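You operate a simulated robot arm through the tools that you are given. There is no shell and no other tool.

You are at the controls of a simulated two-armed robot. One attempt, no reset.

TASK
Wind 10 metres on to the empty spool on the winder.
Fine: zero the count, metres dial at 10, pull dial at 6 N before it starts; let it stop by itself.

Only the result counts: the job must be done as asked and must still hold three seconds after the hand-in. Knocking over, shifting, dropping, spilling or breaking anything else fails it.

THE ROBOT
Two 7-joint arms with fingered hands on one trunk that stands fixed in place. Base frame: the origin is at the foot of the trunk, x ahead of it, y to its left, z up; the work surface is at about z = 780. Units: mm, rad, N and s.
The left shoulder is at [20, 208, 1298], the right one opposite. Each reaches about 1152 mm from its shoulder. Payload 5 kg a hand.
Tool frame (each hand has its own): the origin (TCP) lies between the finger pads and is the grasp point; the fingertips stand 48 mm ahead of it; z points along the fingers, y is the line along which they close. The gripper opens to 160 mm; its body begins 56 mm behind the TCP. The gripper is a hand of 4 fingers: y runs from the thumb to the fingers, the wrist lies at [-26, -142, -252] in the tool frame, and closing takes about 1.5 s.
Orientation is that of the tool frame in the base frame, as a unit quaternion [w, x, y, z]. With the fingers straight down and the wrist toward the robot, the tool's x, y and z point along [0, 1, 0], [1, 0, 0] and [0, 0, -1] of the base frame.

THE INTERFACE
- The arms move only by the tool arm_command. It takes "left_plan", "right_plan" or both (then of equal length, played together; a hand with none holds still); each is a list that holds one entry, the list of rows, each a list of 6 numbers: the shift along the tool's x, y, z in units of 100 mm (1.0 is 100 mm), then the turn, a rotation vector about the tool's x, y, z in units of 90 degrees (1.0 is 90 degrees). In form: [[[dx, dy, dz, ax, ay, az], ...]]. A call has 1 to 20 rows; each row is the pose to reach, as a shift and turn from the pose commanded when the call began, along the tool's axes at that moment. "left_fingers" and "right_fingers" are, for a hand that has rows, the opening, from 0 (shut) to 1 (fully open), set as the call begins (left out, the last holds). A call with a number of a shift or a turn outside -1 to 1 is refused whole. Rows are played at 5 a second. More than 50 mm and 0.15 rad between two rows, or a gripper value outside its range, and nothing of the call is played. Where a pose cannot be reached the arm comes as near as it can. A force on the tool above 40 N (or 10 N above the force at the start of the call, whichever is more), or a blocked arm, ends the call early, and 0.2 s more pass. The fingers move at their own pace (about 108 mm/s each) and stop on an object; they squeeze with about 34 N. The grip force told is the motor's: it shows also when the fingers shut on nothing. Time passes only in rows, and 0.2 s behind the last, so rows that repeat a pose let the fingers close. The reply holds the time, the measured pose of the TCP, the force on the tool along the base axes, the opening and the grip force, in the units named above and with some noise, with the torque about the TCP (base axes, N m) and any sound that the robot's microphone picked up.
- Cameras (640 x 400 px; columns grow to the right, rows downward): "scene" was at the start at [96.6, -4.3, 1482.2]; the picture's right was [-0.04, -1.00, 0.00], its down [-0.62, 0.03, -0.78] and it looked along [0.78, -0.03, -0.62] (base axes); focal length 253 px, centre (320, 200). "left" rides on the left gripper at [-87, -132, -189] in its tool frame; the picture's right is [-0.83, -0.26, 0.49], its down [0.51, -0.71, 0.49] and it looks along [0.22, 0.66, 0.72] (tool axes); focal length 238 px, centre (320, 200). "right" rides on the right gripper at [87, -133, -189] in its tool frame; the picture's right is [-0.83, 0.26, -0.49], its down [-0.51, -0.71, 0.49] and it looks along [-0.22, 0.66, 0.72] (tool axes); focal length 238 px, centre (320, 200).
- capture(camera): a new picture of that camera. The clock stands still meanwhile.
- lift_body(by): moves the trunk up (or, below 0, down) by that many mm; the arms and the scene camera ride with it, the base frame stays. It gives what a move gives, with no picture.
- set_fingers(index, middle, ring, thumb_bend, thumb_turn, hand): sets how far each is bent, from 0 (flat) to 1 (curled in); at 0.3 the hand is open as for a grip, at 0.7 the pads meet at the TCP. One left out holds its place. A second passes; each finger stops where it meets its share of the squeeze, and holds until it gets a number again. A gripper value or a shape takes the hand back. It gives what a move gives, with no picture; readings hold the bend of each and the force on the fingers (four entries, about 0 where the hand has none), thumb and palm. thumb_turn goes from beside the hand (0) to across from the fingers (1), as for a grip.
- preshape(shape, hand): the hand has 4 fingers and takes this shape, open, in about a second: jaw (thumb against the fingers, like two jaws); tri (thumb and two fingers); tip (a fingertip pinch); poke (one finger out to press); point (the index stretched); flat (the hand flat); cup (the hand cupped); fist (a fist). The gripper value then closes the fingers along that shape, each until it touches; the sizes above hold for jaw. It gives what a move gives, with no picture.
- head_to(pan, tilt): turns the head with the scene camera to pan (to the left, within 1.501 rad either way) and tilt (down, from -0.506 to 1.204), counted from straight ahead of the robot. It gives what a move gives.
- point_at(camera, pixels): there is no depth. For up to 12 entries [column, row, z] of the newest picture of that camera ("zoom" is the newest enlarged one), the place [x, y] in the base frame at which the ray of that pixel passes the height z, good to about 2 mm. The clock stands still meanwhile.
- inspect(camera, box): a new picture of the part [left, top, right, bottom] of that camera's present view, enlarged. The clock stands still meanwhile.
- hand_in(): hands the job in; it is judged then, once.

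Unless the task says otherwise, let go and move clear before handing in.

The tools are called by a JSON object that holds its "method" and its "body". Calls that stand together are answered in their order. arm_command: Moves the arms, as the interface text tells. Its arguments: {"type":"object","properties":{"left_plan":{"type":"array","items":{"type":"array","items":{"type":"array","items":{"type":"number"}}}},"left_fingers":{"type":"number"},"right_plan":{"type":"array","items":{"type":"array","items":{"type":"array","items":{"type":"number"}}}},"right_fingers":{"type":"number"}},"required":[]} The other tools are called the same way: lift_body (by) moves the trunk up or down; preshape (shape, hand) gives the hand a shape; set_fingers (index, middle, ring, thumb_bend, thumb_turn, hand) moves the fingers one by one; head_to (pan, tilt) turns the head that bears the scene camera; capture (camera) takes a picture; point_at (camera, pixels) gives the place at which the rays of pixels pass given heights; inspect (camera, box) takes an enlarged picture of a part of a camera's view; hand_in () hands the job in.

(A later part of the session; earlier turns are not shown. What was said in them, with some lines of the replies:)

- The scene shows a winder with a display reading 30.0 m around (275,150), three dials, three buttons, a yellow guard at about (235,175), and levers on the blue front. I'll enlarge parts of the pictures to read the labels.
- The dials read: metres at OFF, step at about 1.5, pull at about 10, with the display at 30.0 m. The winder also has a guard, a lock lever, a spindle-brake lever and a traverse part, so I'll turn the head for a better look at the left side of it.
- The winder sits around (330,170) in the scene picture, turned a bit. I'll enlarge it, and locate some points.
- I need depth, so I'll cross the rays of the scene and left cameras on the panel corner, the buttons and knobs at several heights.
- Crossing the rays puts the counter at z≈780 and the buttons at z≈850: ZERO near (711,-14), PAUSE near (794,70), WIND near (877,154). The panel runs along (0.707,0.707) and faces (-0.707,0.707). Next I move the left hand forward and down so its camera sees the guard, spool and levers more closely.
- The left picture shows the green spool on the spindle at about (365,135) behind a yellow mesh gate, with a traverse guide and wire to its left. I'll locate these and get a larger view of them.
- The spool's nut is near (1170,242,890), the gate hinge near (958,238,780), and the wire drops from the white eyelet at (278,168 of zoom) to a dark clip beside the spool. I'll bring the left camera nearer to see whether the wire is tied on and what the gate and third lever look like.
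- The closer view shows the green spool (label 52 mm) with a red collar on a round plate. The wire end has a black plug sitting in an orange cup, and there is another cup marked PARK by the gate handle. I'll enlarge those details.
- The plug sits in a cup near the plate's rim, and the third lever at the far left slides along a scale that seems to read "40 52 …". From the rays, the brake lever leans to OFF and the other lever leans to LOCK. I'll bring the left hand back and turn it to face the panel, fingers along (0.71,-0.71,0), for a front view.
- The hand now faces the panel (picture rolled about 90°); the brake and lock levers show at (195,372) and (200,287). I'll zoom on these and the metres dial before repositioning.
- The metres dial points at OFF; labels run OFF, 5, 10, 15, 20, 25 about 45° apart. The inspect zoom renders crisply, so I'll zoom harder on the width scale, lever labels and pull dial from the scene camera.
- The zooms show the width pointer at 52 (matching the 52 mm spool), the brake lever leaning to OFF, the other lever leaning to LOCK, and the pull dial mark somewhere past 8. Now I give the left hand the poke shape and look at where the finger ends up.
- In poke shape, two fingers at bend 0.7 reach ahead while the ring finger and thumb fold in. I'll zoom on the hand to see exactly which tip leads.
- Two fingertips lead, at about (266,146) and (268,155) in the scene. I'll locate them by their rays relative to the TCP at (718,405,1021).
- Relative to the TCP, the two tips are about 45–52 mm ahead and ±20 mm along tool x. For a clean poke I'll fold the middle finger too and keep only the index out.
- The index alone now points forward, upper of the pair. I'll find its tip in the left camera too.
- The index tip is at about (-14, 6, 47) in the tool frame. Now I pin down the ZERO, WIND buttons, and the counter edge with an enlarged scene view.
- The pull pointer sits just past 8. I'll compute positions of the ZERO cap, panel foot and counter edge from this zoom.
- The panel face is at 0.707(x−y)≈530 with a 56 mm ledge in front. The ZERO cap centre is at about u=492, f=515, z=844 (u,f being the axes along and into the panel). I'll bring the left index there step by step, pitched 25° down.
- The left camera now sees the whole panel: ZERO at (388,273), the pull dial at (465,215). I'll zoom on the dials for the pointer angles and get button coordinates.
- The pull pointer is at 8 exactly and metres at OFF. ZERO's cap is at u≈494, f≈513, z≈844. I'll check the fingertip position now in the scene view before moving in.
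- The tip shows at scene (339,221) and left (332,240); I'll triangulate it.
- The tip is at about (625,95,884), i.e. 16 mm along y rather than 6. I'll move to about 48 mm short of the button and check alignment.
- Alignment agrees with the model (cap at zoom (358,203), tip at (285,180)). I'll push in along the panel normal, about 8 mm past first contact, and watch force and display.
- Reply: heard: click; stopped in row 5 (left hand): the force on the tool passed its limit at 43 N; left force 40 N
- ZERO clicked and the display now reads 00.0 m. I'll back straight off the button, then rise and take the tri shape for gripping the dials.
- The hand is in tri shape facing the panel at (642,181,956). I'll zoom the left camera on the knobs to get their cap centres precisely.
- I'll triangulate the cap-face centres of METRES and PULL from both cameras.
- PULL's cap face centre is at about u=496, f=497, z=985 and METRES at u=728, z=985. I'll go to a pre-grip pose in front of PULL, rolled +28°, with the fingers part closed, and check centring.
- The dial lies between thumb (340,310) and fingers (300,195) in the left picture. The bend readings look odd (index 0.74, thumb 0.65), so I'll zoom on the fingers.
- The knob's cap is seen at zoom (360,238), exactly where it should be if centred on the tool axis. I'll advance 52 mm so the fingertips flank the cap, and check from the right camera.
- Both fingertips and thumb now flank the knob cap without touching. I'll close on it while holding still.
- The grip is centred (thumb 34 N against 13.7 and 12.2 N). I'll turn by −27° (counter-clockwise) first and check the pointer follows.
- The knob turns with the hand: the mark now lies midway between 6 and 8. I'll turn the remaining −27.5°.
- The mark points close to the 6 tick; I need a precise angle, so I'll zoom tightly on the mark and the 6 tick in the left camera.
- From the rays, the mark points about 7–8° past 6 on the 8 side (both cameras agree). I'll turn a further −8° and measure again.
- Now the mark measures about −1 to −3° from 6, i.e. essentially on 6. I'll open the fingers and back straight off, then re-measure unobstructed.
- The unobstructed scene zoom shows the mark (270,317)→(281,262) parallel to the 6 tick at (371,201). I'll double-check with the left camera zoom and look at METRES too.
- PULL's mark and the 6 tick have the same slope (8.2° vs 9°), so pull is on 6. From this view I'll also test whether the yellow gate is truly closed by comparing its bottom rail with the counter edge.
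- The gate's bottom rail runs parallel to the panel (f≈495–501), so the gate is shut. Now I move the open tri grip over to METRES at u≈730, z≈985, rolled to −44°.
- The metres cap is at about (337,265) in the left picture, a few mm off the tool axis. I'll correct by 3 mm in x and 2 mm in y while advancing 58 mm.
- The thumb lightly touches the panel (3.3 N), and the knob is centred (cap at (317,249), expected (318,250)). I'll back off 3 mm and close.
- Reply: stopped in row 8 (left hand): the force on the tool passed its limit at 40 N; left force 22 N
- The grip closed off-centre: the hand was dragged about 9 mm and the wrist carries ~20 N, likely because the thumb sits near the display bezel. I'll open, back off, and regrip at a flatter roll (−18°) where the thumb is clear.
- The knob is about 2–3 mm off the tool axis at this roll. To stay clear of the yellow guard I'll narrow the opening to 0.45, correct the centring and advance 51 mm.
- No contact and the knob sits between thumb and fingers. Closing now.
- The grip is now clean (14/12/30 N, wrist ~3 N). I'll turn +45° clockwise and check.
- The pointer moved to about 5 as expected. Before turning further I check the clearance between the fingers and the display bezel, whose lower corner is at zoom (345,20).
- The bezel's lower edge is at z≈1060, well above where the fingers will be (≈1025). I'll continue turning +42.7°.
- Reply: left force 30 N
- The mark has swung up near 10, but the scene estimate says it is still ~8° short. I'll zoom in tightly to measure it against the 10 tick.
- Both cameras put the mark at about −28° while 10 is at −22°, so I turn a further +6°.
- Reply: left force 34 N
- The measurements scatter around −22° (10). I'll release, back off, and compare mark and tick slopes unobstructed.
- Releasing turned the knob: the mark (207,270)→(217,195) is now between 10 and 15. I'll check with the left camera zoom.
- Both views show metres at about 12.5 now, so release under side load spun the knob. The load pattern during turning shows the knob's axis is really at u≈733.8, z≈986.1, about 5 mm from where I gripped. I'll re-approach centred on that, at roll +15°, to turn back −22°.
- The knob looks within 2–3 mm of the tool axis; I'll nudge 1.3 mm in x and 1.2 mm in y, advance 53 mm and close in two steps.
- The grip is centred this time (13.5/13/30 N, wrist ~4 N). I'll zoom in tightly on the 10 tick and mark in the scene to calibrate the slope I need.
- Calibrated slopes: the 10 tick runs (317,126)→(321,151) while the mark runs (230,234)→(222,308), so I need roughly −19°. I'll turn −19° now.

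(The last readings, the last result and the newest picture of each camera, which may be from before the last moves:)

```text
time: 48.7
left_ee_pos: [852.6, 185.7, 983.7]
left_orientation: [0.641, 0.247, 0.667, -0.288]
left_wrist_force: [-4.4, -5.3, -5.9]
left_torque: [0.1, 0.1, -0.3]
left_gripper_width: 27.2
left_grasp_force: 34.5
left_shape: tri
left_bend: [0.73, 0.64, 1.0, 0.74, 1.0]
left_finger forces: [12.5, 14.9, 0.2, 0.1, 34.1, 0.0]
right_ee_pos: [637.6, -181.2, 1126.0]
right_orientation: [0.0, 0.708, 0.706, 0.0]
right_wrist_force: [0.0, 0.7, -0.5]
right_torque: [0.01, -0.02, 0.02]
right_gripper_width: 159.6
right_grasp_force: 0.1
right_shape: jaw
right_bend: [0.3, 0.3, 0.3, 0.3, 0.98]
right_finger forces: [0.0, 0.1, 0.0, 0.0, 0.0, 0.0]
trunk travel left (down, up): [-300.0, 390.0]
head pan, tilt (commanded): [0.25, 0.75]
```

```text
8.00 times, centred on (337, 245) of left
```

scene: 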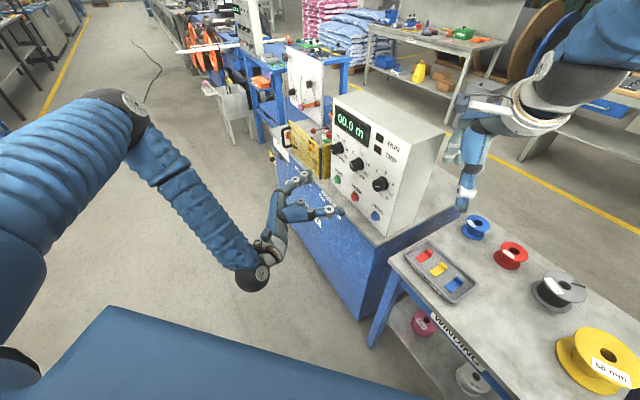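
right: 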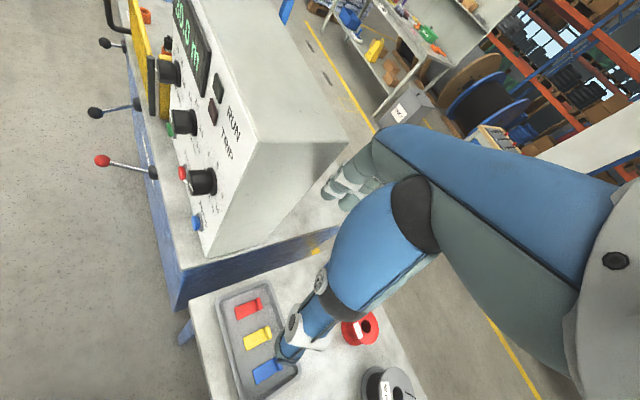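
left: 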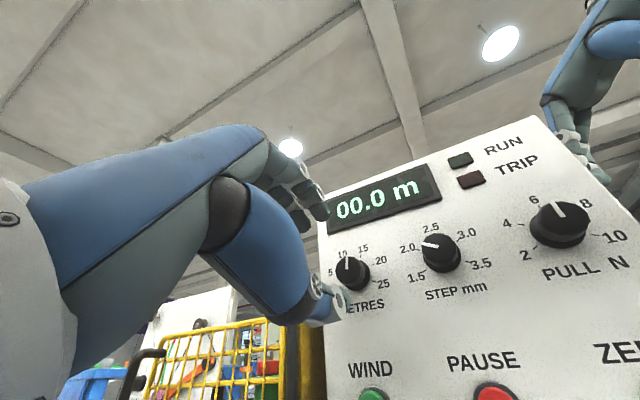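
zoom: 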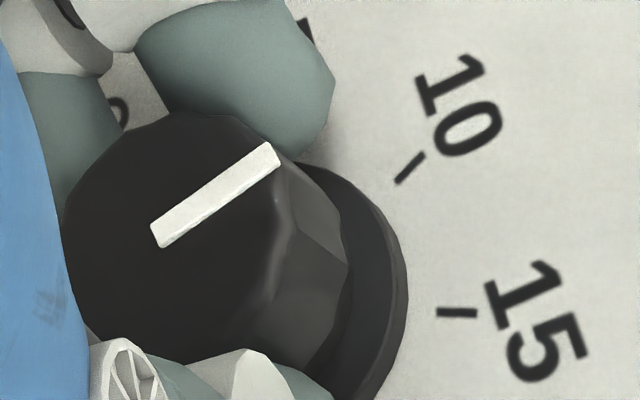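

Fitting the tick positions gives 48° spacing, so 10 sits at −24°. The mark is at about −13 to −15° now, so I turn a further −10°.

{"method": "arm_command", "body": {"left_plan": [[[0, 0, 0, 0, 0, -0.06], [0, 0, 0, 0, 0, -0.115], [0, 0, 0, 0, 0, -0.115]]]}}

{"method": "inspect", "body": {"camera": "scene", "box": [329, 136, 349, 151]}}

{"method": "inspect", "body": {"camera": "left", "box": [305, 220, 369, 270]}}

```text
time: 49.5
left_ee_pos: [854.4, 185.0, 983.6]
left_orientation: [0.613, 0.187, 0.686, -0.345]
left_wrist_force: [-7.3, -3.8, -7.9]
left_torque: [0.16, 0.19, -0.34]
left_gripper_width: 26.9
left_grasp_force: 33.6
left_shape: tri
left_bend: [0.73, 0.64, 1.0, 0.74, 1.0]
left_finger forces: [12.1, 17.0, 0.1, 0.0, 35.4, 0.0]
right_ee_pos: [638.0, -181.1, 1124.4]
right_orientation: [-0.001, 0.708, 0.706, 0.0]
right_wrist_force: [-0.1, 0.2, -1.4]
right_torque: [0.0, -0.01, -0.03]
right_gripper_width: 159.6
right_grasp_force: 0.2
right_shape: jaw
right_bend: [0.3, 0.3, 0.3, 0.3, 0.98]
right_finger forces: [0.1, 0.0, 0.0, 0.1, 0.1, 0.1]
trunk travel left (down, up): [-300.0, 390.0]
head pan, tilt (commanded): [0.25, 0.75]
```

```text
16.00 times, centred on (339, 144) of scene
```

zoom: 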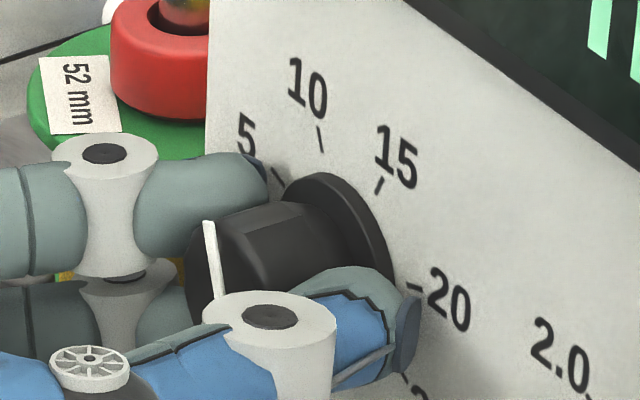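

```text
8.00 times, centred on (337, 245) of left
```

zoom: 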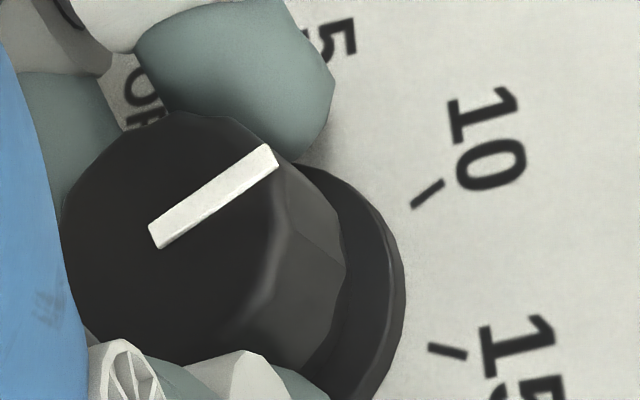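

The mark is now 3–4° short of the 10 tick (left: −34.3° vs −38.7°; scene −21.6° vs −24°). I'll turn −3.2° more and shift ~2 mm to unload the side force before release.

{"method": "arm_command", "body": {"left_plan": [[[0, 0, 0, 0, 0, -0.036], [0.012, -0.007, 0, 0, 0, -0.036], [0.025, -0.014, 0, 0, 0, -0.036], [0.025, -0.014, 0, 0, 0, -0.036]]]}}

{"method": "inspect", "body": {"camera": "scene", "box": [329, 136, 349, 151]}}

{"method": "inspect", "body": {"camera": "left", "box": [305, 220, 369, 270]}}

```text
time: 50.5
left_ee_pos: [852.9, 185.2, 984.3]
left_orientation: [0.605, 0.166, 0.69, -0.362]
left_wrist_force: [-6.2, -0.2, -1.8]
left_torque: [0.06, 0.0, -0.24]
left_gripper_width: 27.3
left_grasp_force: 33.7
left_shape: tri
left_bend: [0.73, 0.64, 1.0, 0.74, 1.0]
left_finger forces: [14.5, 16.1, 0.0, 0.0, 34.1, 0.0]
right_ee_pos: [638.1, -180.8, 1125.5]
right_orientation: [0.0, 0.709, 0.706, 0.0]
right_wrist_force: [0.5, 0.0, 0.2]
right_torque: [-0.01, 0.02, -0.02]
right_gripper_width: 159.7
right_grasp_force: 0.0
right_shape: jaw
right_bend: [0.3, 0.3, 0.3, 0.3, 0.98]
right_finger forces: [0.0, 0.0, 0.1, 0.0, 0.0, 0.1]
trunk travel left (down, up): [-300.0, 390.0]
head pan, tilt (commanded): [0.25, 0.75]
```

```text
16.00 times, centred on (339, 144) of scene
```

zoom: 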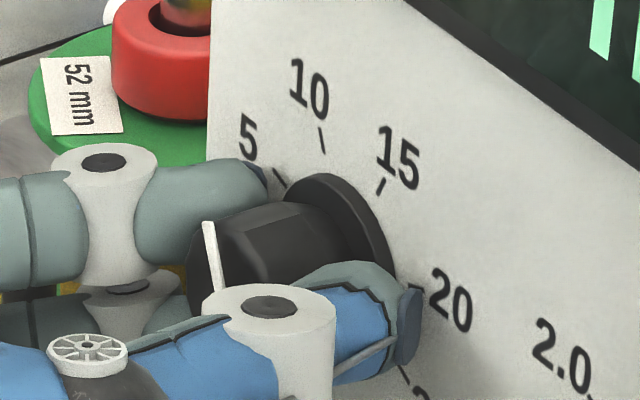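

```text
8.00 times, centred on (337, 245) of left
```

zoom: 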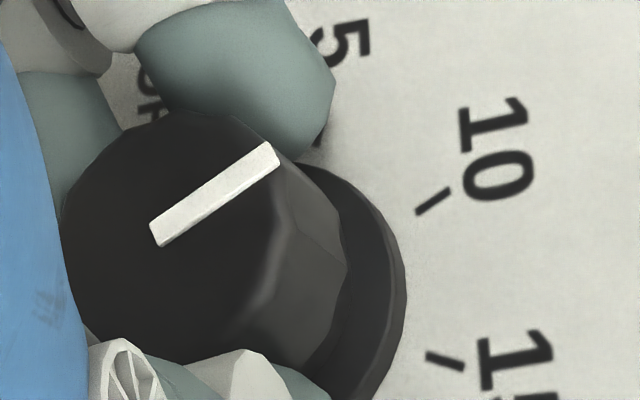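

The mark is now within about 2° of the 10 tick and the wrist load is down to ~6 N. I'll release gently and check.

{"method": "arm_command", "body": {"left_plan": [[[0, 0, 0, 0, 0, 0.012], [0, 0, 0, 0, 0, 0.012]]]}}

{"method": "arm_command", "body": {"left_plan": [[[0, 0, 0, 0, 0, 0], [0, 0, 0, 0, 0, 0], [0, 0, 0, 0, 0, 0], [0, 0, 0, 0, 0, 0]]], "left_fingers": 0.45}}

{"method": "inspect", "body": {"camera": "scene", "box": [329, 136, 349, 151]}}

{"method": "inspect", "body": {"camera": "left", "box": [305, 220, 369, 270]}}

```text
time: 51.1
left_ee_pos: [853.0, 185.1, 982.5]
left_orientation: [0.608, 0.173, 0.689, -0.355]
left_wrist_force: [-4.0, 2.2, -0.1]
left_torque: [-0.01, -0.01, -0.11]
left_gripper_width: 27.2
left_grasp_force: 34.8
left_shape: tri
left_bend: [0.73, 0.64, 1.0, 0.74, 1.0]
left_finger forces: [16.2, 14.9, 0.0, 0.0, 32.6, 0.1]
right_ee_pos: [637.9, -179.9, 1126.5]
right_orientation: [0.001, 0.708, 0.706, 0.0]
right_wrist_force: [0.9, -0.5, 0.3]
right_torque: [-0.02, 0.0, -0.02]
right_gripper_width: 159.8
right_grasp_force: 0.0
right_shape: jaw
right_bend: [0.3, 0.3, 0.3, 0.3, 0.98]
right_finger forces: [0.1, 0.1, 0.0, 0.0, 0.1, 0.1]
trunk travel left (down, up): [-300.0, 390.0]
head pan, tilt (commanded): [0.25, 0.75]
```

```text
time: 52.1
left_ee_pos: [852.0, 184.6, 982.2]
left_orientation: [0.607, 0.172, 0.689, -0.357]
left_wrist_force: [0.4, 1.0, -0.9]
left_torque: [0.0, -0.02, -0.06]
left_gripper_width: 71.6
left_grasp_force: 0.1
left_shape: tri
left_bend: [0.74, 0.47, 0.99, 0.71, 1.0]
left_finger forces: [0.0, 0.1, 0.0, 0.0, 0.0, 0.0]
right_ee_pos: [637.5, -180.6, 1125.7]
right_orientation: [0.0, 0.708, 0.706, 0.0]
right_wrist_force: [-0.4, -0.4, -1.6]
right_torque: [0.0, 0.0, 0.01]
right_gripper_width: 159.6
right_grasp_force: 0.1
right_shape: jaw
right_bend: [0.3, 0.3, 0.3, 0.3, 0.98]
right_finger forces: [0.0, 0.0, 0.1, 0.0, 0.0, 0.0]
trunk travel left (down, up): [-300.0, 390.0]
head pan, tilt (commanded): [0.25, 0.75]
```

```text
16.00 times, centred on (339, 144) of scene
```

zoom: 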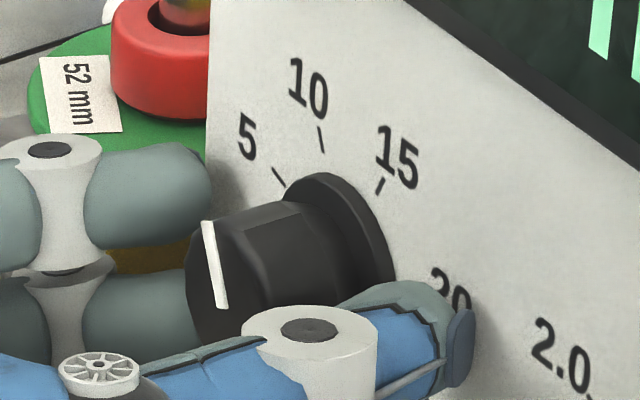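

```text
8.00 times, centred on (337, 245) of left
```

zoom: 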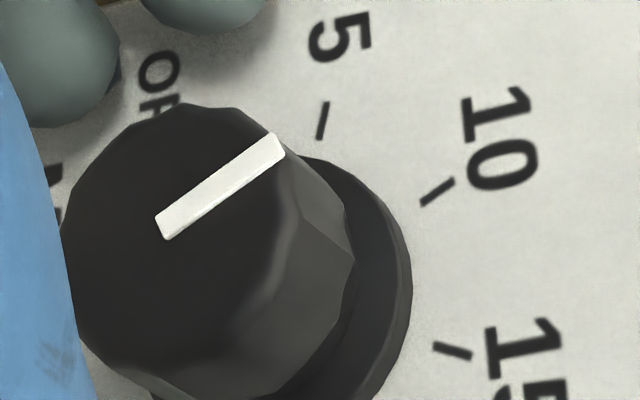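

Released without disturbing it: mark slope −35.6° vs 10-tick slope −36.2° in the left zoom. I'll back off and re-measure both dials in clear view.

{"method": "arm_command", "body": {"left_plan": [[[0, 0, -0.3, 0, 0, 0], [0, 0, -0.6, 0, 0, 0], [0, 0, -0.9, 0, 0, 0], [0, 0, -0.9, 0, 0, 0]]]}}

{"method": "inspect", "body": {"camera": "left", "box": [320, 230, 384, 280]}}

{"method": "inspect", "body": {"camera": "scene", "box": [324, 134, 356, 158]}}

{"method": "capture", "body": {"camera": "left"}}

```text
time: 53.1
left_ee_pos: [792.1, 247.3, 986.0]
left_orientation: [0.607, 0.174, 0.689, -0.356]
left_wrist_force: [0.3, -0.7, -0.7]
left_torque: [-0.05, -0.03, 0.03]
left_gripper_width: 71.6
left_grasp_force: 0.1
left_shape: tri
left_bend: [0.74, 0.47, 0.99, 0.71, 1.0]
left_finger forces: [0.1, 0.0, 0.1, 0.0, 0.1, 0.0]
right_ee_pos: [638.5, -182.5, 1125.5]
right_orientation: [-0.001, 0.709, 0.705, 0.001]
right_wrist_force: [0.6, 0.2, 0.8]
right_torque: [0.03, 0.04, -0.01]
right_gripper_width: 159.8
right_grasp_force: 0.0
right_shape: jaw
right_bend: [0.3, 0.3, 0.3, 0.3, 0.98]
right_finger forces: [0.1, 0.0, 0.1, 0.1, 0.1, 0.1]
trunk travel left (down, up): [-300.0, 390.0]
head pan, tilt (commanded): [0.25, 0.75]
```

```text
8.00 times, centred on (352, 255) of left
```

zoom: 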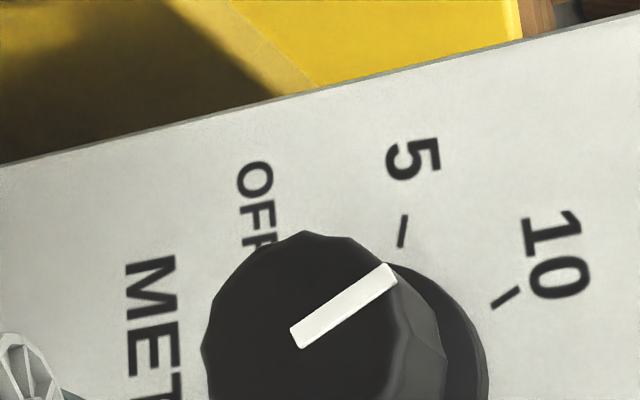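

```text
16.00 times, centred on (340, 146) of scene
```

zoom: 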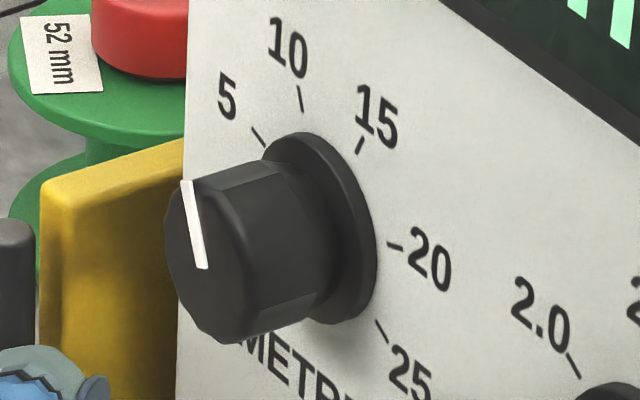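

```text
taken
```

left: 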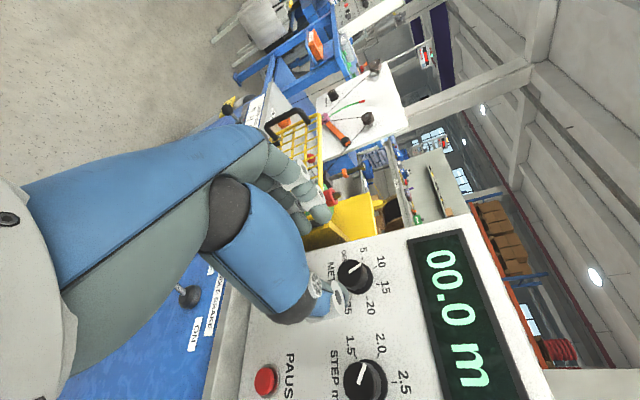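

Both cameras now show the metres mark parallel to the 10 tick (left −33.1° vs −31.6°; scene equal). Before starting, I'll take a last close look at the spool, plug and gate.

{"method": "inspect", "body": {"camera": "left", "box": [260, 100, 400, 240]}}

{"method": "inspect", "body": {"camera": "scene", "box": [280, 115, 335, 165]}}

{"method": "inspect", "body": {"camera": "right", "box": [90, 0, 210, 80]}}

```text
2.86 times, centred on (330, 170) of left
```

zoom: 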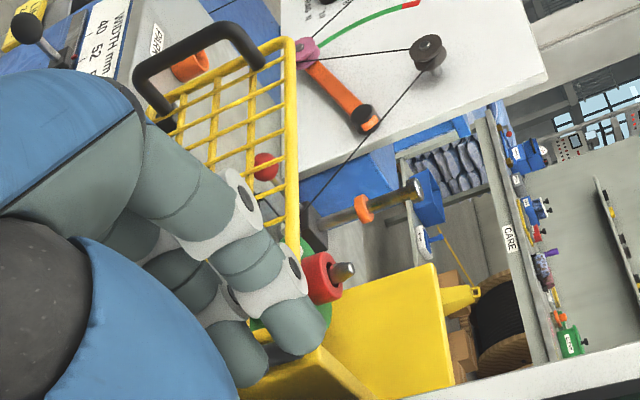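

```text
8.00 times, centred on (308, 140) of scene
```

zoom: 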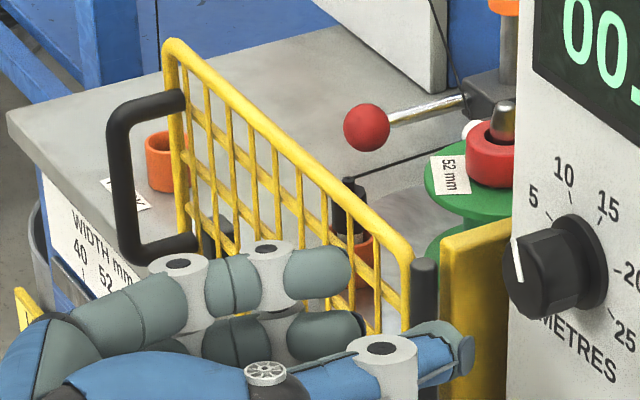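

```text
5.00 times, centred on (150, 40) of right
```

zoom: 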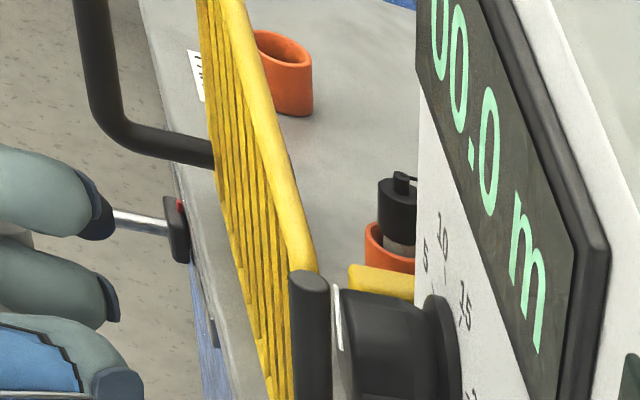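

The plug is seated in its cup on the plate's rim and the gate is shut against its catch. All settings are in place, so I'll reshape the hand to a single-index poke and move in front of WIND.

{"method": "preshape", "body": {"shape": "poke", "hand": "left"}}

{"method": "set_fingers", "body": {"hand": "left", "index": 0.65, "middle": 1.0, "ring": 1.0}}

{"method": "arm_command", "body": {"left_plan": [[[0.15, 0, -0.1, 0, 0, 0.06], [0.32, -0.01, -0.2, 0, 0, 0.12], [0.48, -0.02, -0.2, 0, 0, 0.181], [0.632, -0.023, -0.2, 0, 0, 0.181]]]}}

{"method": "arm_command", "body": {"left_plan": [[[0.12, -0.01, 0.05, 0, 0.07, 0], [0.25, -0.02, 0.15, 0, 0.14, 0], [0.38, -0.03, 0.25, 0, 0.21, 0], [0.5, -0.035, 0.35, 0, 0.28, 0], [0.5, -0.035, 0.35, 0, 0.28, 0]]]}}

{"method": "capture", "body": {"camera": "left"}}

{"method": "inspect", "body": {"camera": "scene", "box": [290, 140, 390, 220]}}

```text
time: 54.0
left_ee_pos: [790.1, 248.2, 983.8]
left_orientation: [0.608, 0.173, 0.689, -0.356]
left_wrist_force: [0.4, -0.7, -0.2]
left_torque: [-0.01, -0.01, 0.02]
left_gripper_width: 0.2
left_grasp_force: 0.1
left_shape: poke
left_bend: [0.7, 0.7, 0.99, 1.0, 1.0]
left_finger forces: [0.0, 0.1, 0.0, 0.1, 0.0, 0.0]
right_ee_pos: [638.8, -180.8, 1125.4]
right_orientation: [0.0, 0.708, 0.706, 0.0]
right_wrist_force: [0.4, 0.7, 0.8]
right_torque: [0.02, -0.03, 0.01]
right_gripper_width: 159.6
right_grasp_force: 0.1
right_shape: jaw
right_bend: [0.3, 0.3, 0.3, 0.3, 0.98]
right_finger forces: [0.1, 0.0, 0.0, 0.1, 0.0, 0.1]
trunk travel left (down, up): [-300.0, 390.0]
head pan, tilt (commanded): [0.25, 0.75]
```

```text
time: 55.0
left_ee_pos: [790.9, 248.2, 984.4]
left_orientation: [0.608, 0.173, 0.689, -0.356]
left_wrist_force: [-0.6, -0.6, 0.0]
left_torque: [0.02, 0.02, 0.01]
left_gripper_width: 63.5
left_grasp_force: 0.0
left_shape: fingers
left_bend: [0.65, 1.0, 1.0, 1.0, 1.0]
left_finger forces: [0.0, 0.1, 0.0, 0.1, 0.1, 0.0]
right_ee_pos: [636.5, -180.0, 1127.2]
right_orientation: [0.0, 0.708, 0.706, 0.0]
right_wrist_force: [-0.9, 0.6, -0.2]
right_torque: [0.01, -0.01, -0.01]
right_gripper_width: 159.8
right_grasp_force: 0.1
right_shape: jaw
right_bend: [0.3, 0.3, 0.3, 0.3, 0.98]
right_finger forces: [0.0, 0.0, 0.0, 0.0, 0.1, 0.0]
trunk travel left (down, up): [-300.0, 390.0]
head pan, tilt (commanded): [0.25, 0.75]
```

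```text
time: 56.0
left_ee_pos: [758.8, 249.8, 923.5]
left_orientation: [0.652, 0.269, 0.657, -0.266]
left_wrist_force: [-0.5, -0.1, 0.5]
left_torque: [0.03, 0.04, 0.0]
left_gripper_width: 63.4
left_grasp_force: 0.0
left_shape: fingers
left_bend: [0.65, 1.0, 1.0, 1.0, 1.0]
left_finger forces: [0.0, 0.0, 0.0, 0.0, 0.0, 0.1]
right_ee_pos: [637.5, -179.9, 1126.4]
right_orientation: [0.001, 0.708, 0.706, 0.0]
right_wrist_force: [-0.4, -0.1, -0.3]
right_torque: [-0.02, 0.01, -0.01]
right_gripper_width: 159.4
right_grasp_force: 0.0
right_shape: jaw
right_bend: [0.3, 0.3, 0.3, 0.3, 0.98]
right_finger forces: [0.1, 0.0, 0.0, 0.0, 0.0, 0.0]
trunk travel left (down, up): [-300.0, 390.0]
head pan, tilt (commanded): [0.25, 0.75]
```

```text
time: 57.2
left_ee_pos: [782.3, 221.3, 874.3]
left_orientation: [0.491, 0.322, 0.784, -0.201]
left_wrist_force: [-0.3, 0.4, 1.2]
left_torque: [0.0, -0.02, -0.01]
left_gripper_width: 63.6
left_grasp_force: 0.0
left_shape: fingers
left_bend: [0.65, 1.0, 1.0, 1.0, 1.0]
left_finger forces: [0.0, 0.1, 0.1, 0.0, 0.1, 0.1]
right_ee_pos: [638.0, -179.6, 1126.5]
right_orientation: [0.0, 0.709, 0.706, 0.0]
right_wrist_force: [-0.5, 0.0, -0.2]
right_torque: [-0.03, -0.03, -0.01]
right_gripper_width: 159.7
right_grasp_force: 0.0
right_shape: jaw
right_bend: [0.3, 0.3, 0.3, 0.3, 0.98]
right_finger forces: [0.0, 0.0, 0.0, 0.0, 0.1, 0.0]
trunk travel left (down, up): [-300.0, 390.0]
head pan, tilt (commanded): [0.25, 0.75]
```

```text
taken
```

left: 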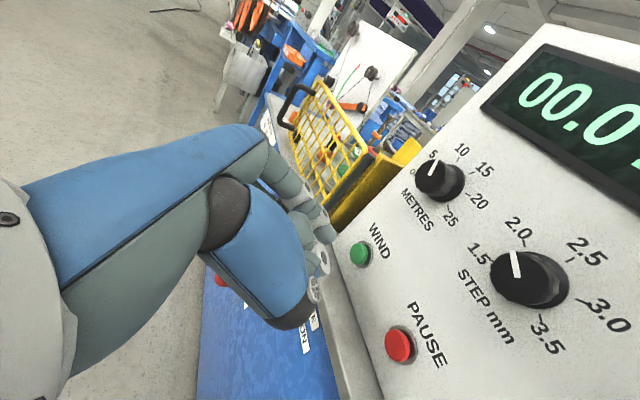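

```text
5.00 times, centred on (340, 180) of scene
```

zoom: 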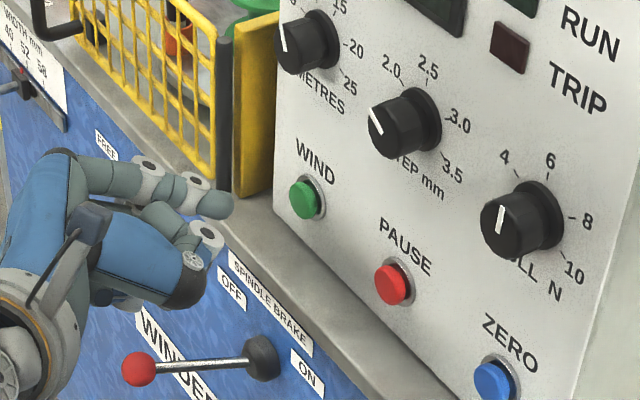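

WIND is at left pixel (359,253), within ~2 mm of the model's prediction. I'll approach to ~25 mm from the button and check alignment.

{"method": "arm_command", "body": {"left_plan": [[[0.02, 0.02, 0.26, 0, 0, 0], [0.037, 0.045, 0.514, 0, 0, 0], [0.037, 0.045, 0.514, 0, 0, 0]]]}}

{"method": "inspect", "body": {"camera": "left", "box": [270, 180, 420, 310]}}

{"method": "inspect", "body": {"camera": "scene", "box": [300, 150, 380, 210]}}

```text
time: 58.0
left_ee_pos: [817.2, 193.6, 847.8]
left_orientation: [0.493, 0.32, 0.783, -0.202]
left_wrist_force: [-1.1, -0.3, 0.7]
left_torque: [-0.01, 0.01, 0.0]
left_gripper_width: 63.6
left_grasp_force: 0.1
left_shape: fingers
left_bend: [0.65, 1.0, 1.0, 1.0, 1.0]
left_finger forces: [0.0, 0.0, 0.1, 0.0, 0.0, 0.0]
right_ee_pos: [638.1, -179.7, 1127.1]
right_orientation: [0.0, 0.709, 0.705, 0.0]
right_wrist_force: [0.1, -0.1, -0.3]
right_torque: [-0.06, -0.04, -0.02]
right_gripper_width: 159.6
right_grasp_force: 0.1
right_shape: jaw
right_bend: [0.3, 0.3, 0.3, 0.3, 0.98]
right_finger forces: [0.1, 0.0, 0.0, 0.0, 0.0, 0.0]
trunk travel left (down, up): [-300.0, 390.0]
head pan, tilt (commanded): [0.25, 0.75]
```

```text
3.08 times, centred on (345, 245) of left
```

zoom: 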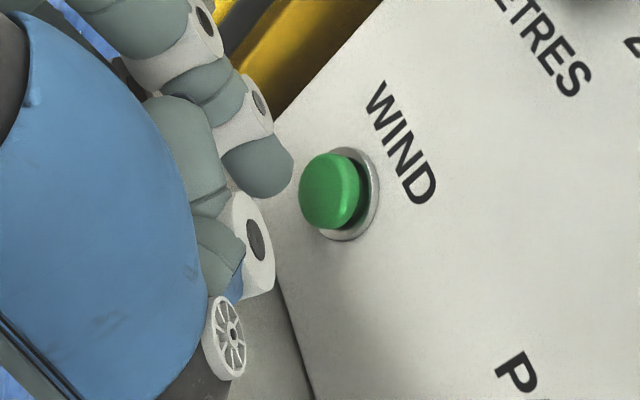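

```text
6.67 times, centred on (340, 180) of scene
```

zoom: 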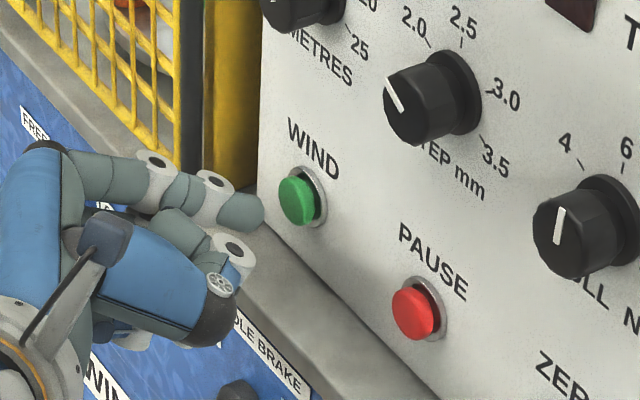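

Tip and button line up (tip (285,175), cap (328,192), converging as I advance). Pressing WIND now.

{"method": "arm_command", "body": {"left_plan": [[[-0.042, 0, 0.09, 0, 0, 0], [-0.085, 0, 0.181, 0, 0, 0], [-0.11, 0, 0.236, 0, 0, 0], [-0.127, 0, 0.272, 0, 0, 0], [-0.144, 0, 0.308, 0, 0, 0]]]}}

{"method": "inspect", "body": {"camera": "scene", "box": [280, 90, 420, 220]}}

```text
time: 59.2
left_ee_pos: [839.0, 181.3, 845.3]
left_orientation: [0.493, 0.315, 0.787, -0.196]
left_wrist_force: [-25.3, 29.0, 8.0]
left_torque: [-0.01, -0.27, 0.76]
left_gripper_width: 59.5
left_grasp_force: 18.6
left_shape: fingers
left_bend: [0.68, 1.0, 1.0, 1.0, 1.0]
left_finger forces: [38.2, 0.0, 0.0, 0.0, 0.1, 0.1]
right_ee_pos: [636.3, -182.6, 1127.8]
right_orientation: [0.001, 0.709, 0.705, 0.0]
right_wrist_force: [0.0, 0.3, 0.1]
right_torque: [0.08, 0.01, 0.02]
right_gripper_width: 159.6
right_grasp_force: 0.1
right_shape: jaw
right_bend: [0.3, 0.3, 0.3, 0.3, 0.97]
right_finger forces: [0.0, 0.1, 0.1, 0.1, 0.0, 0.1]
trunk travel left (down, up): [-300.0, 390.0]
head pan, tilt (commanded): [0.25, 0.75]
heard: click
stopped in row 5 (left hand): the force on the tool passed its limit at 44 N (the readings are from after the stop); the commanded pose is now the measured one
```

```text
3.08 times, centred on (350, 155) of scene
```

zoom: 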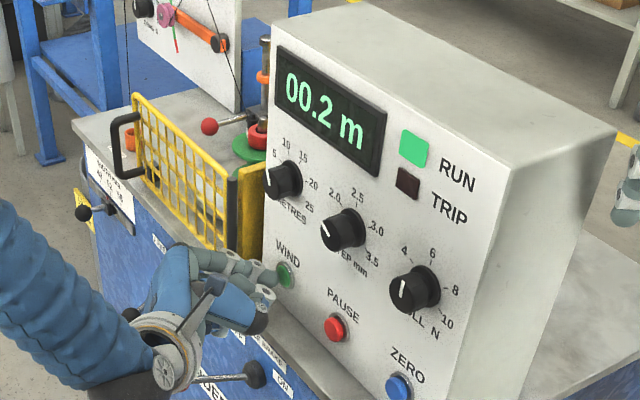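

WIND clicked, the RUN lamp is lit and the count shows 00.2 m. I'll back the finger straight off and keep clear while it runs.

{"method": "arm_command", "body": {"left_plan": [[[0.14, 0, -0.3, 0, 0, 0], [0.28, 0, -0.6, 0, 0, 0], [0.423, 0, -0.9, 0, 0, 0]]]}}

{"method": "arm_command", "body": {"left_plan": [[[0.0, -0.2, -0.3, 0, 0, 0], [0.0, -0.4, -0.6, 0, 0, 0], [0.0, -0.6, -0.9, 0, 0, 0]]]}}

{"method": "inspect", "body": {"camera": "scene", "box": [280, 90, 420, 220]}}

{"method": "inspect", "body": {"camera": "scene", "box": [280, 70, 360, 150]}}

```text
time: 60.0
left_ee_pos: [769.1, 241.5, 848.3]
left_orientation: [0.494, 0.32, 0.784, -0.199]
left_wrist_force: [0.8, -0.4, 0.9]
left_torque: [0.11, 0.1, 0.06]
left_gripper_width: 63.4
left_grasp_force: 0.1
left_shape: fingers
left_bend: [0.65, 1.0, 1.0, 1.0, 1.0]
left_finger forces: [0.1, 0.1, 0.0, 0.0, 0.0, 0.0]
right_ee_pos: [637.4, -182.4, 1125.7]
right_orientation: [0.0, 0.709, 0.705, 0.0]
right_wrist_force: [0.1, 0.5, 0.7]
right_torque: [-0.03, -0.03, 0.0]
right_gripper_width: 159.6
right_grasp_force: 0.1
right_shape: jaw
right_bend: [0.3, 0.3, 0.3, 0.3, 0.97]
right_finger forces: [0.0, 0.1, 0.0, 0.1, 0.0, 0.0]
trunk travel left (down, up): [-300.0, 390.0]
head pan, tilt (commanded): [0.25, 0.75]
```

```text
time: 60.8
left_ee_pos: [667.5, 258.1, 886.9]
left_orientation: [0.492, 0.318, 0.785, -0.199]
left_wrist_force: [0.5, 0.3, 0.1]
left_torque: [0.02, 0.01, 0.01]
left_gripper_width: 63.3
left_grasp_force: 0.0
left_shape: fingers
left_bend: [0.65, 1.0, 1.0, 1.0, 1.0]
left_finger forces: [0.0, 0.1, 0.0, 0.1, 0.0, 0.0]
right_ee_pos: [636.7, -182.9, 1126.7]
right_orientation: [0.001, 0.709, 0.706, 0.0]
right_wrist_force: [-0.8, 0.4, 0.3]
right_torque: [-0.03, -0.05, 0.02]
right_gripper_width: 159.6
right_grasp_force: 0.2
right_shape: jaw
right_bend: [0.3, 0.3, 0.3, 0.3, 0.97]
right_finger forces: [0.0, 0.0, 0.0, 0.0, 0.1, 0.0]
trunk travel left (down, up): [-300.0, 390.0]
head pan, tilt (commanded): [0.25, 0.75]
```

```text
3.08 times, centred on (350, 155) of scene
```

zoom: 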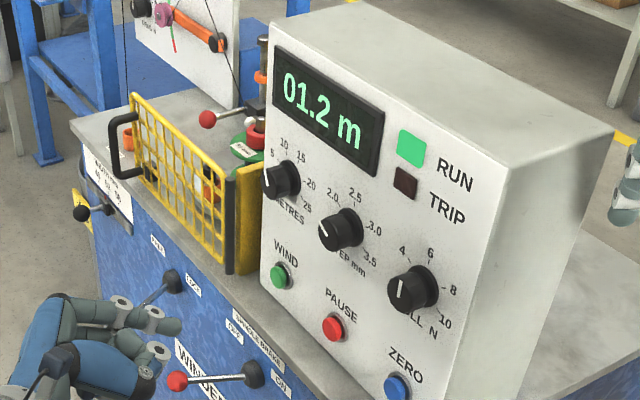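

```text
5.00 times, centred on (320, 110) of scene
```

zoom: 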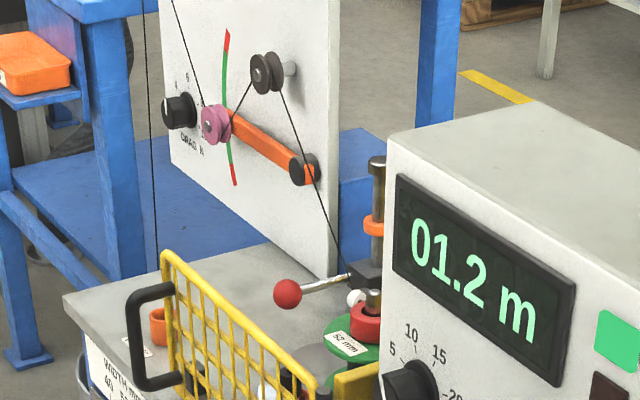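

It is winding: 01.2 m and the dancer arm rides mid-green on its scale. I'll wait with still rows and watch.

{"method": "arm_command", "body": {"left_plan": [[[0, 0, 0, 0, 0, 0], [0, 0, 0, 0, 0, 0], [0, 0, 0, 0, 0, 0], [0, 0, 0, 0, 0, 0], [0, 0, 0, 0, 0, 0], [0, 0, 0, 0, 0, 0], [0, 0, 0, 0, 0, 0], [0, 0, 0, 0, 0, 0], [0, 0, 0, 0, 0, 0], [0, 0, 0, 0, 0, 0], [0, 0, 0, 0, 0, 0], [0, 0, 0, 0, 0, 0], [0, 0, 0, 0, 0, 0], [0, 0, 0, 0, 0, 0], [0, 0, 0, 0, 0, 0], [0, 0, 0, 0, 0, 0], [0, 0, 0, 0, 0, 0], [0, 0, 0, 0, 0, 0], [0, 0, 0, 0, 0, 0], [0, 0, 0, 0, 0, 0]]]}}

{"method": "inspect", "body": {"camera": "scene", "box": [280, 70, 420, 200]}}

```text
time: 65.0
left_ee_pos: [669.4, 257.4, 886.4]
left_orientation: [0.492, 0.318, 0.786, -0.198]
left_wrist_force: [0.7, -0.3, -0.3]
left_torque: [-0.02, -0.03, 0.0]
left_gripper_width: 63.5
left_grasp_force: 0.0
left_shape: fingers
left_bend: [0.65, 1.0, 1.0, 1.0, 1.0]
left_finger forces: [0.0, 0.1, 0.0, 0.1, 0.1, 0.0]
right_ee_pos: [636.4, -182.7, 1125.6]
right_orientation: [-0.001, 0.709, 0.705, 0.001]
right_wrist_force: [-0.1, 0.1, 0.5]
right_torque: [-0.02, 0.01, 0.03]
right_gripper_width: 159.4
right_grasp_force: 0.0
right_shape: jaw
right_bend: [0.3, 0.3, 0.3, 0.3, 0.97]
right_finger forces: [0.1, 0.0, 0.0, 0.0, 0.0, 0.0]
trunk travel left (down, up): [-300.0, 390.0]
head pan, tilt (commanded): [0.25, 0.75]
```

```text
3.08 times, centred on (350, 135) of scene
```

zoom: 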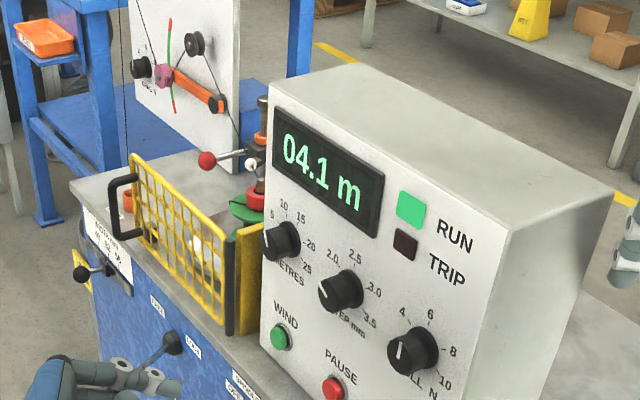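

The count is 04.1 m and running at about 0.7 m/s with RUN lit and TRIP dark. I'll keep waiting.

{"method": "arm_command", "body": {"left_plan": [[[0, 0, 0, 0, 0, 0], [0, 0, 0, 0, 0, 0], [0, 0, 0, 0, 0, 0], [0, 0, 0, 0, 0, 0], [0, 0, 0, 0, 0, 0], [0, 0, 0, 0, 0, 0], [0, 0, 0, 0, 0, 0], [0, 0, 0, 0, 0, 0], [0, 0, 0, 0, 0, 0], [0, 0, 0, 0, 0, 0], [0, 0, 0, 0, 0, 0], [0, 0, 0, 0, 0, 0], [0, 0, 0, 0, 0, 0], [0, 0, 0, 0, 0, 0], [0, 0, 0, 0, 0, 0], [0, 0, 0, 0, 0, 0], [0, 0, 0, 0, 0, 0], [0, 0, 0, 0, 0, 0], [0, 0, 0, 0, 0, 0], [0, 0, 0, 0, 0, 0]]]}}

{"method": "inspect", "body": {"camera": "scene", "box": [280, 70, 420, 200]}}

```text
time: 69.2
left_ee_pos: [669.8, 256.8, 885.0]
left_orientation: [0.493, 0.318, 0.785, -0.198]
left_wrist_force: [0.2, 0.0, -0.4]
left_torque: [-0.02, -0.02, 0.0]
left_gripper_width: 63.3
left_grasp_force: 0.1
left_shape: fingers
left_bend: [0.65, 1.0, 1.0, 1.0, 1.0]
left_finger forces: [0.0, 0.0, 0.1, 0.0, 0.0, 0.1]
right_ee_pos: [637.9, -182.4, 1125.3]
right_orientation: [0.0, 0.709, 0.706, 0.0]
right_wrist_force: [0.0, 0.1, 0.1]
right_torque: [0.0, 0.0, -0.02]
right_gripper_width: 159.4
right_grasp_force: 0.0
right_shape: jaw
right_bend: [0.3, 0.3, 0.3, 0.3, 0.97]
right_finger forces: [0.0, 0.1, 0.0, 0.0, 0.0, 0.1]
trunk travel left (down, up): [-300.0, 390.0]
head pan, tilt (commanded): [0.25, 0.75]
```

```text
3.08 times, centred on (350, 135) of scene
```

zoom: 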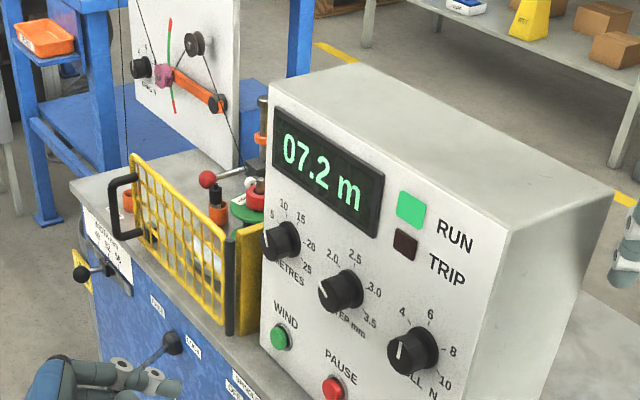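

07.2 m with RUN still lit and TRIP dark; the carriage is traversing. I'll wait on.

{"method": "arm_command", "body": {"left_plan": [[[0, 0, 0, 0, 0, 0], [0, 0, 0, 0, 0, 0], [0, 0, 0, 0, 0, 0], [0, 0, 0, 0, 0, 0], [0, 0, 0, 0, 0, 0], [0, 0, 0, 0, 0, 0], [0, 0, 0, 0, 0, 0], [0, 0, 0, 0, 0, 0], [0, 0, 0, 0, 0, 0], [0, 0, 0, 0, 0, 0], [0, 0, 0, 0, 0, 0], [0, 0, 0, 0, 0, 0], [0, 0, 0, 0, 0, 0], [0, 0, 0, 0, 0, 0], [0, 0, 0, 0, 0, 0], [0, 0, 0, 0, 0, 0], [0, 0, 0, 0, 0, 0], [0, 0, 0, 0, 0, 0], [0, 0, 0, 0, 0, 0], [0, 0, 0, 0, 0, 0]]]}}

{"method": "arm_command", "body": {"left_plan": [[[0, 0, 0, 0, 0, 0], [0, 0, 0, 0, 0, 0], [0, 0, 0, 0, 0, 0], [0, 0, 0, 0, 0, 0], [0, 0, 0, 0, 0, 0], [0, 0, 0, 0, 0, 0], [0, 0, 0, 0, 0, 0], [0, 0, 0, 0, 0, 0], [0, 0, 0, 0, 0, 0], [0, 0, 0, 0, 0, 0]]]}}

{"method": "inspect", "body": {"camera": "scene", "box": [280, 70, 420, 200]}}

```text
time: 73.4
left_ee_pos: [669.1, 257.3, 885.1]
left_orientation: [0.493, 0.318, 0.785, -0.199]
left_wrist_force: [1.0, -0.7, 0.1]
left_torque: [0.0, 0.0, -0.01]
left_gripper_width: 63.5
left_grasp_force: 0.1
left_shape: fingers
left_bend: [0.65, 1.0, 1.0, 1.0, 1.0]
left_finger forces: [0.0, 0.1, 0.0, 0.0, 0.0, 0.1]
right_ee_pos: [637.1, -181.7, 1127.1]
right_orientation: [0.0, 0.708, 0.706, 0.001]
right_wrist_force: [-0.1, -0.3, -0.1]
right_torque: [0.0, -0.04, 0.01]
right_gripper_width: 159.5
right_grasp_force: 0.1
right_shape: jaw
right_bend: [0.3, 0.3, 0.3, 0.3, 0.97]
right_finger forces: [0.0, 0.1, 0.0, 0.0, 0.0, 0.0]
trunk travel left (down, up): [-300.0, 390.0]
head pan, tilt (commanded): [0.25, 0.75]
```

```text
time: 75.6
left_ee_pos: [669.6, 256.8, 885.9]
left_orientation: [0.492, 0.319, 0.785, -0.199]
left_wrist_force: [-0.5, 0.2, -0.4]
left_torque: [0.0, 0.01, 0.01]
left_gripper_width: 63.5
left_grasp_force: 0.0
left_shape: fingers
left_bend: [0.65, 1.0, 1.0, 1.0, 1.0]
left_finger forces: [0.0, 0.0, 0.0, 0.0, 0.0, 0.1]
right_ee_pos: [637.5, -182.2, 1126.2]
right_orientation: [0.0, 0.709, 0.705, 0.0]
right_wrist_force: [0.0, 0.1, 0.4]
right_torque: [0.02, -0.02, 0.0]
right_gripper_width: 159.8
right_grasp_force: 0.0
right_shape: jaw
right_bend: [0.3, 0.3, 0.3, 0.3, 0.97]
right_finger forces: [0.0, 0.0, 0.0, 0.0, 0.1, 0.0]
trunk travel left (down, up): [-300.0, 390.0]
head pan, tilt (commanded): [0.25, 0.75]
```

```text
3.08 times, centred on (350, 135) of scene
```

zoom: 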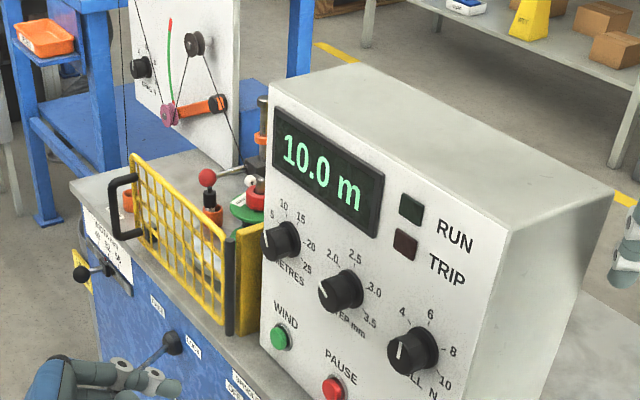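

The winder stopped by itself: 10.0 m, RUN off, TRIP dark. I'll take one closer look at the spool to confirm the wind before handing in.

{"method": "inspect", "body": {"camera": "scene", "box": [295, 105, 345, 155]}}

{"method": "capture", "body": {"camera": "scene"}}

```text
8.00 times, centred on (320, 130) of scene
```

zoom: 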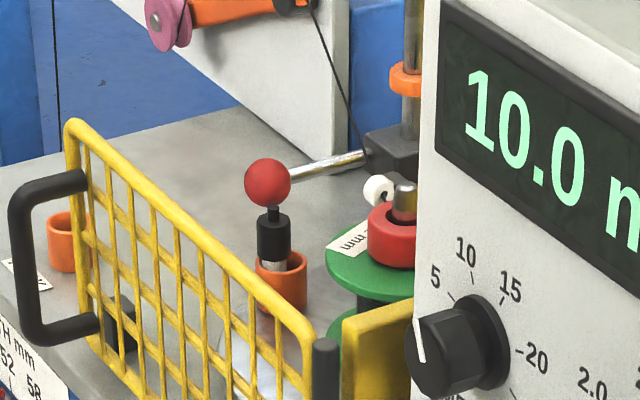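

```text
taken
```

scene: 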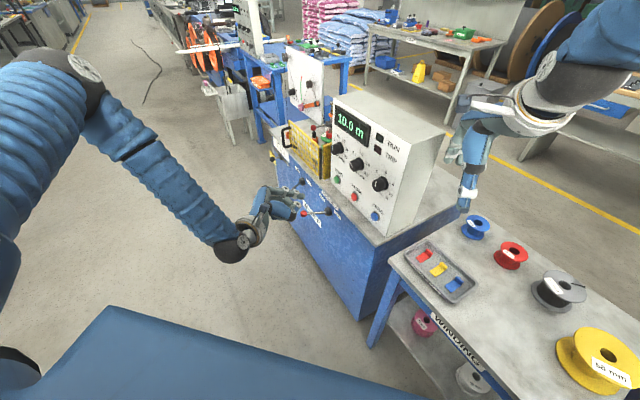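

The spool now carries a dark layer of wire between its green flanges, the display holds 10.0 m, and nothing else has shifted. I'll draw the left hand back a little further so it is clear, then hand in.

{"method": "arm_command", "body": {"left_plan": [[[0, 0, -0.3, 0, 0, 0], [0, 0, -0.6, 0, 0, 0], [0, 0, -0.9, 0, 0, 0], [0, 0, -0.9, 0, 0, 0]]]}}

{"method": "inspect", "body": {"camera": "scene", "box": [280, 90, 420, 220]}}

```text
time: 76.6
left_ee_pos: [613.1, 313.4, 924.7]
left_orientation: [0.492, 0.319, 0.785, -0.199]
left_wrist_force: [0.8, -0.3, -0.3]
left_torque: [-0.03, 0.02, 0.02]
left_gripper_width: 63.5
left_grasp_force: 0.2
left_shape: fingers
left_bend: [0.65, 1.0, 1.0, 1.0, 1.0]
left_finger forces: [0.0, 0.0, 0.0, 0.0, 0.0, 0.0]
right_ee_pos: [639.4, -183.1, 1124.9]
right_orientation: [-0.002, 0.709, 0.706, -0.001]
right_wrist_force: [0.6, -0.5, -0.3]
right_torque: [-0.01, 0.06, 0.02]
right_gripper_width: 159.8
right_grasp_force: 0.0
right_shape: jaw
right_bend: [0.3, 0.3, 0.3, 0.3, 0.97]
right_finger forces: [0.0, 0.0, 0.0, 0.0, 0.0, 0.0]
trunk travel left (down, up): [-300.0, 390.0]
head pan, tilt (commanded): [0.25, 0.75]
```

```text
3.08 times, centred on (350, 155) of scene
```

zoom: 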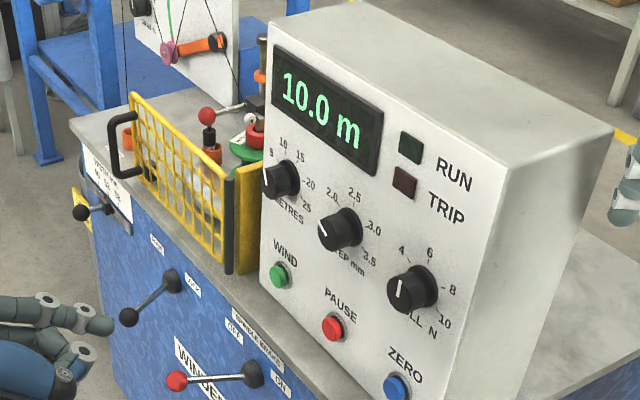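

The display holds 10.0 m with RUN and TRIP dark, metres at 10, pull at 6, and the hand is clear of the machine. Handing in.

{"method": "hand_in", "body": {}}

```text
The job is handed in.
```

The winder put 10.0 m on the green spool and stopped by itself. The count still read 10.0 m, with RUN off and TRIP dark, when I handed the job in.

- **Settings before it started:** I zeroed the count (display at 00.0 m), set the metres dial to 10 and set the pull dial to 6 N. By my camera measurements each mark was within about 2° of its tick, so roughly 9.9 m and 5.9 N at worst.
- **Metres dial:** my first turn slipped to about 12.5 when I let go of the knob. I turned it back to 10 before pressing WIND.
- **Left as they were:** the width pointer was already at 52, matching the 52 mm spool. The brake was at OFF, the other lever at LOCK, and the gate was shut. I did not touch the step or drag dials.
- **Result:** dark wire now shows between the spool's flanges. Nothing else looked shifted or knocked over in the last pictures, and both hands were clear of the machine.
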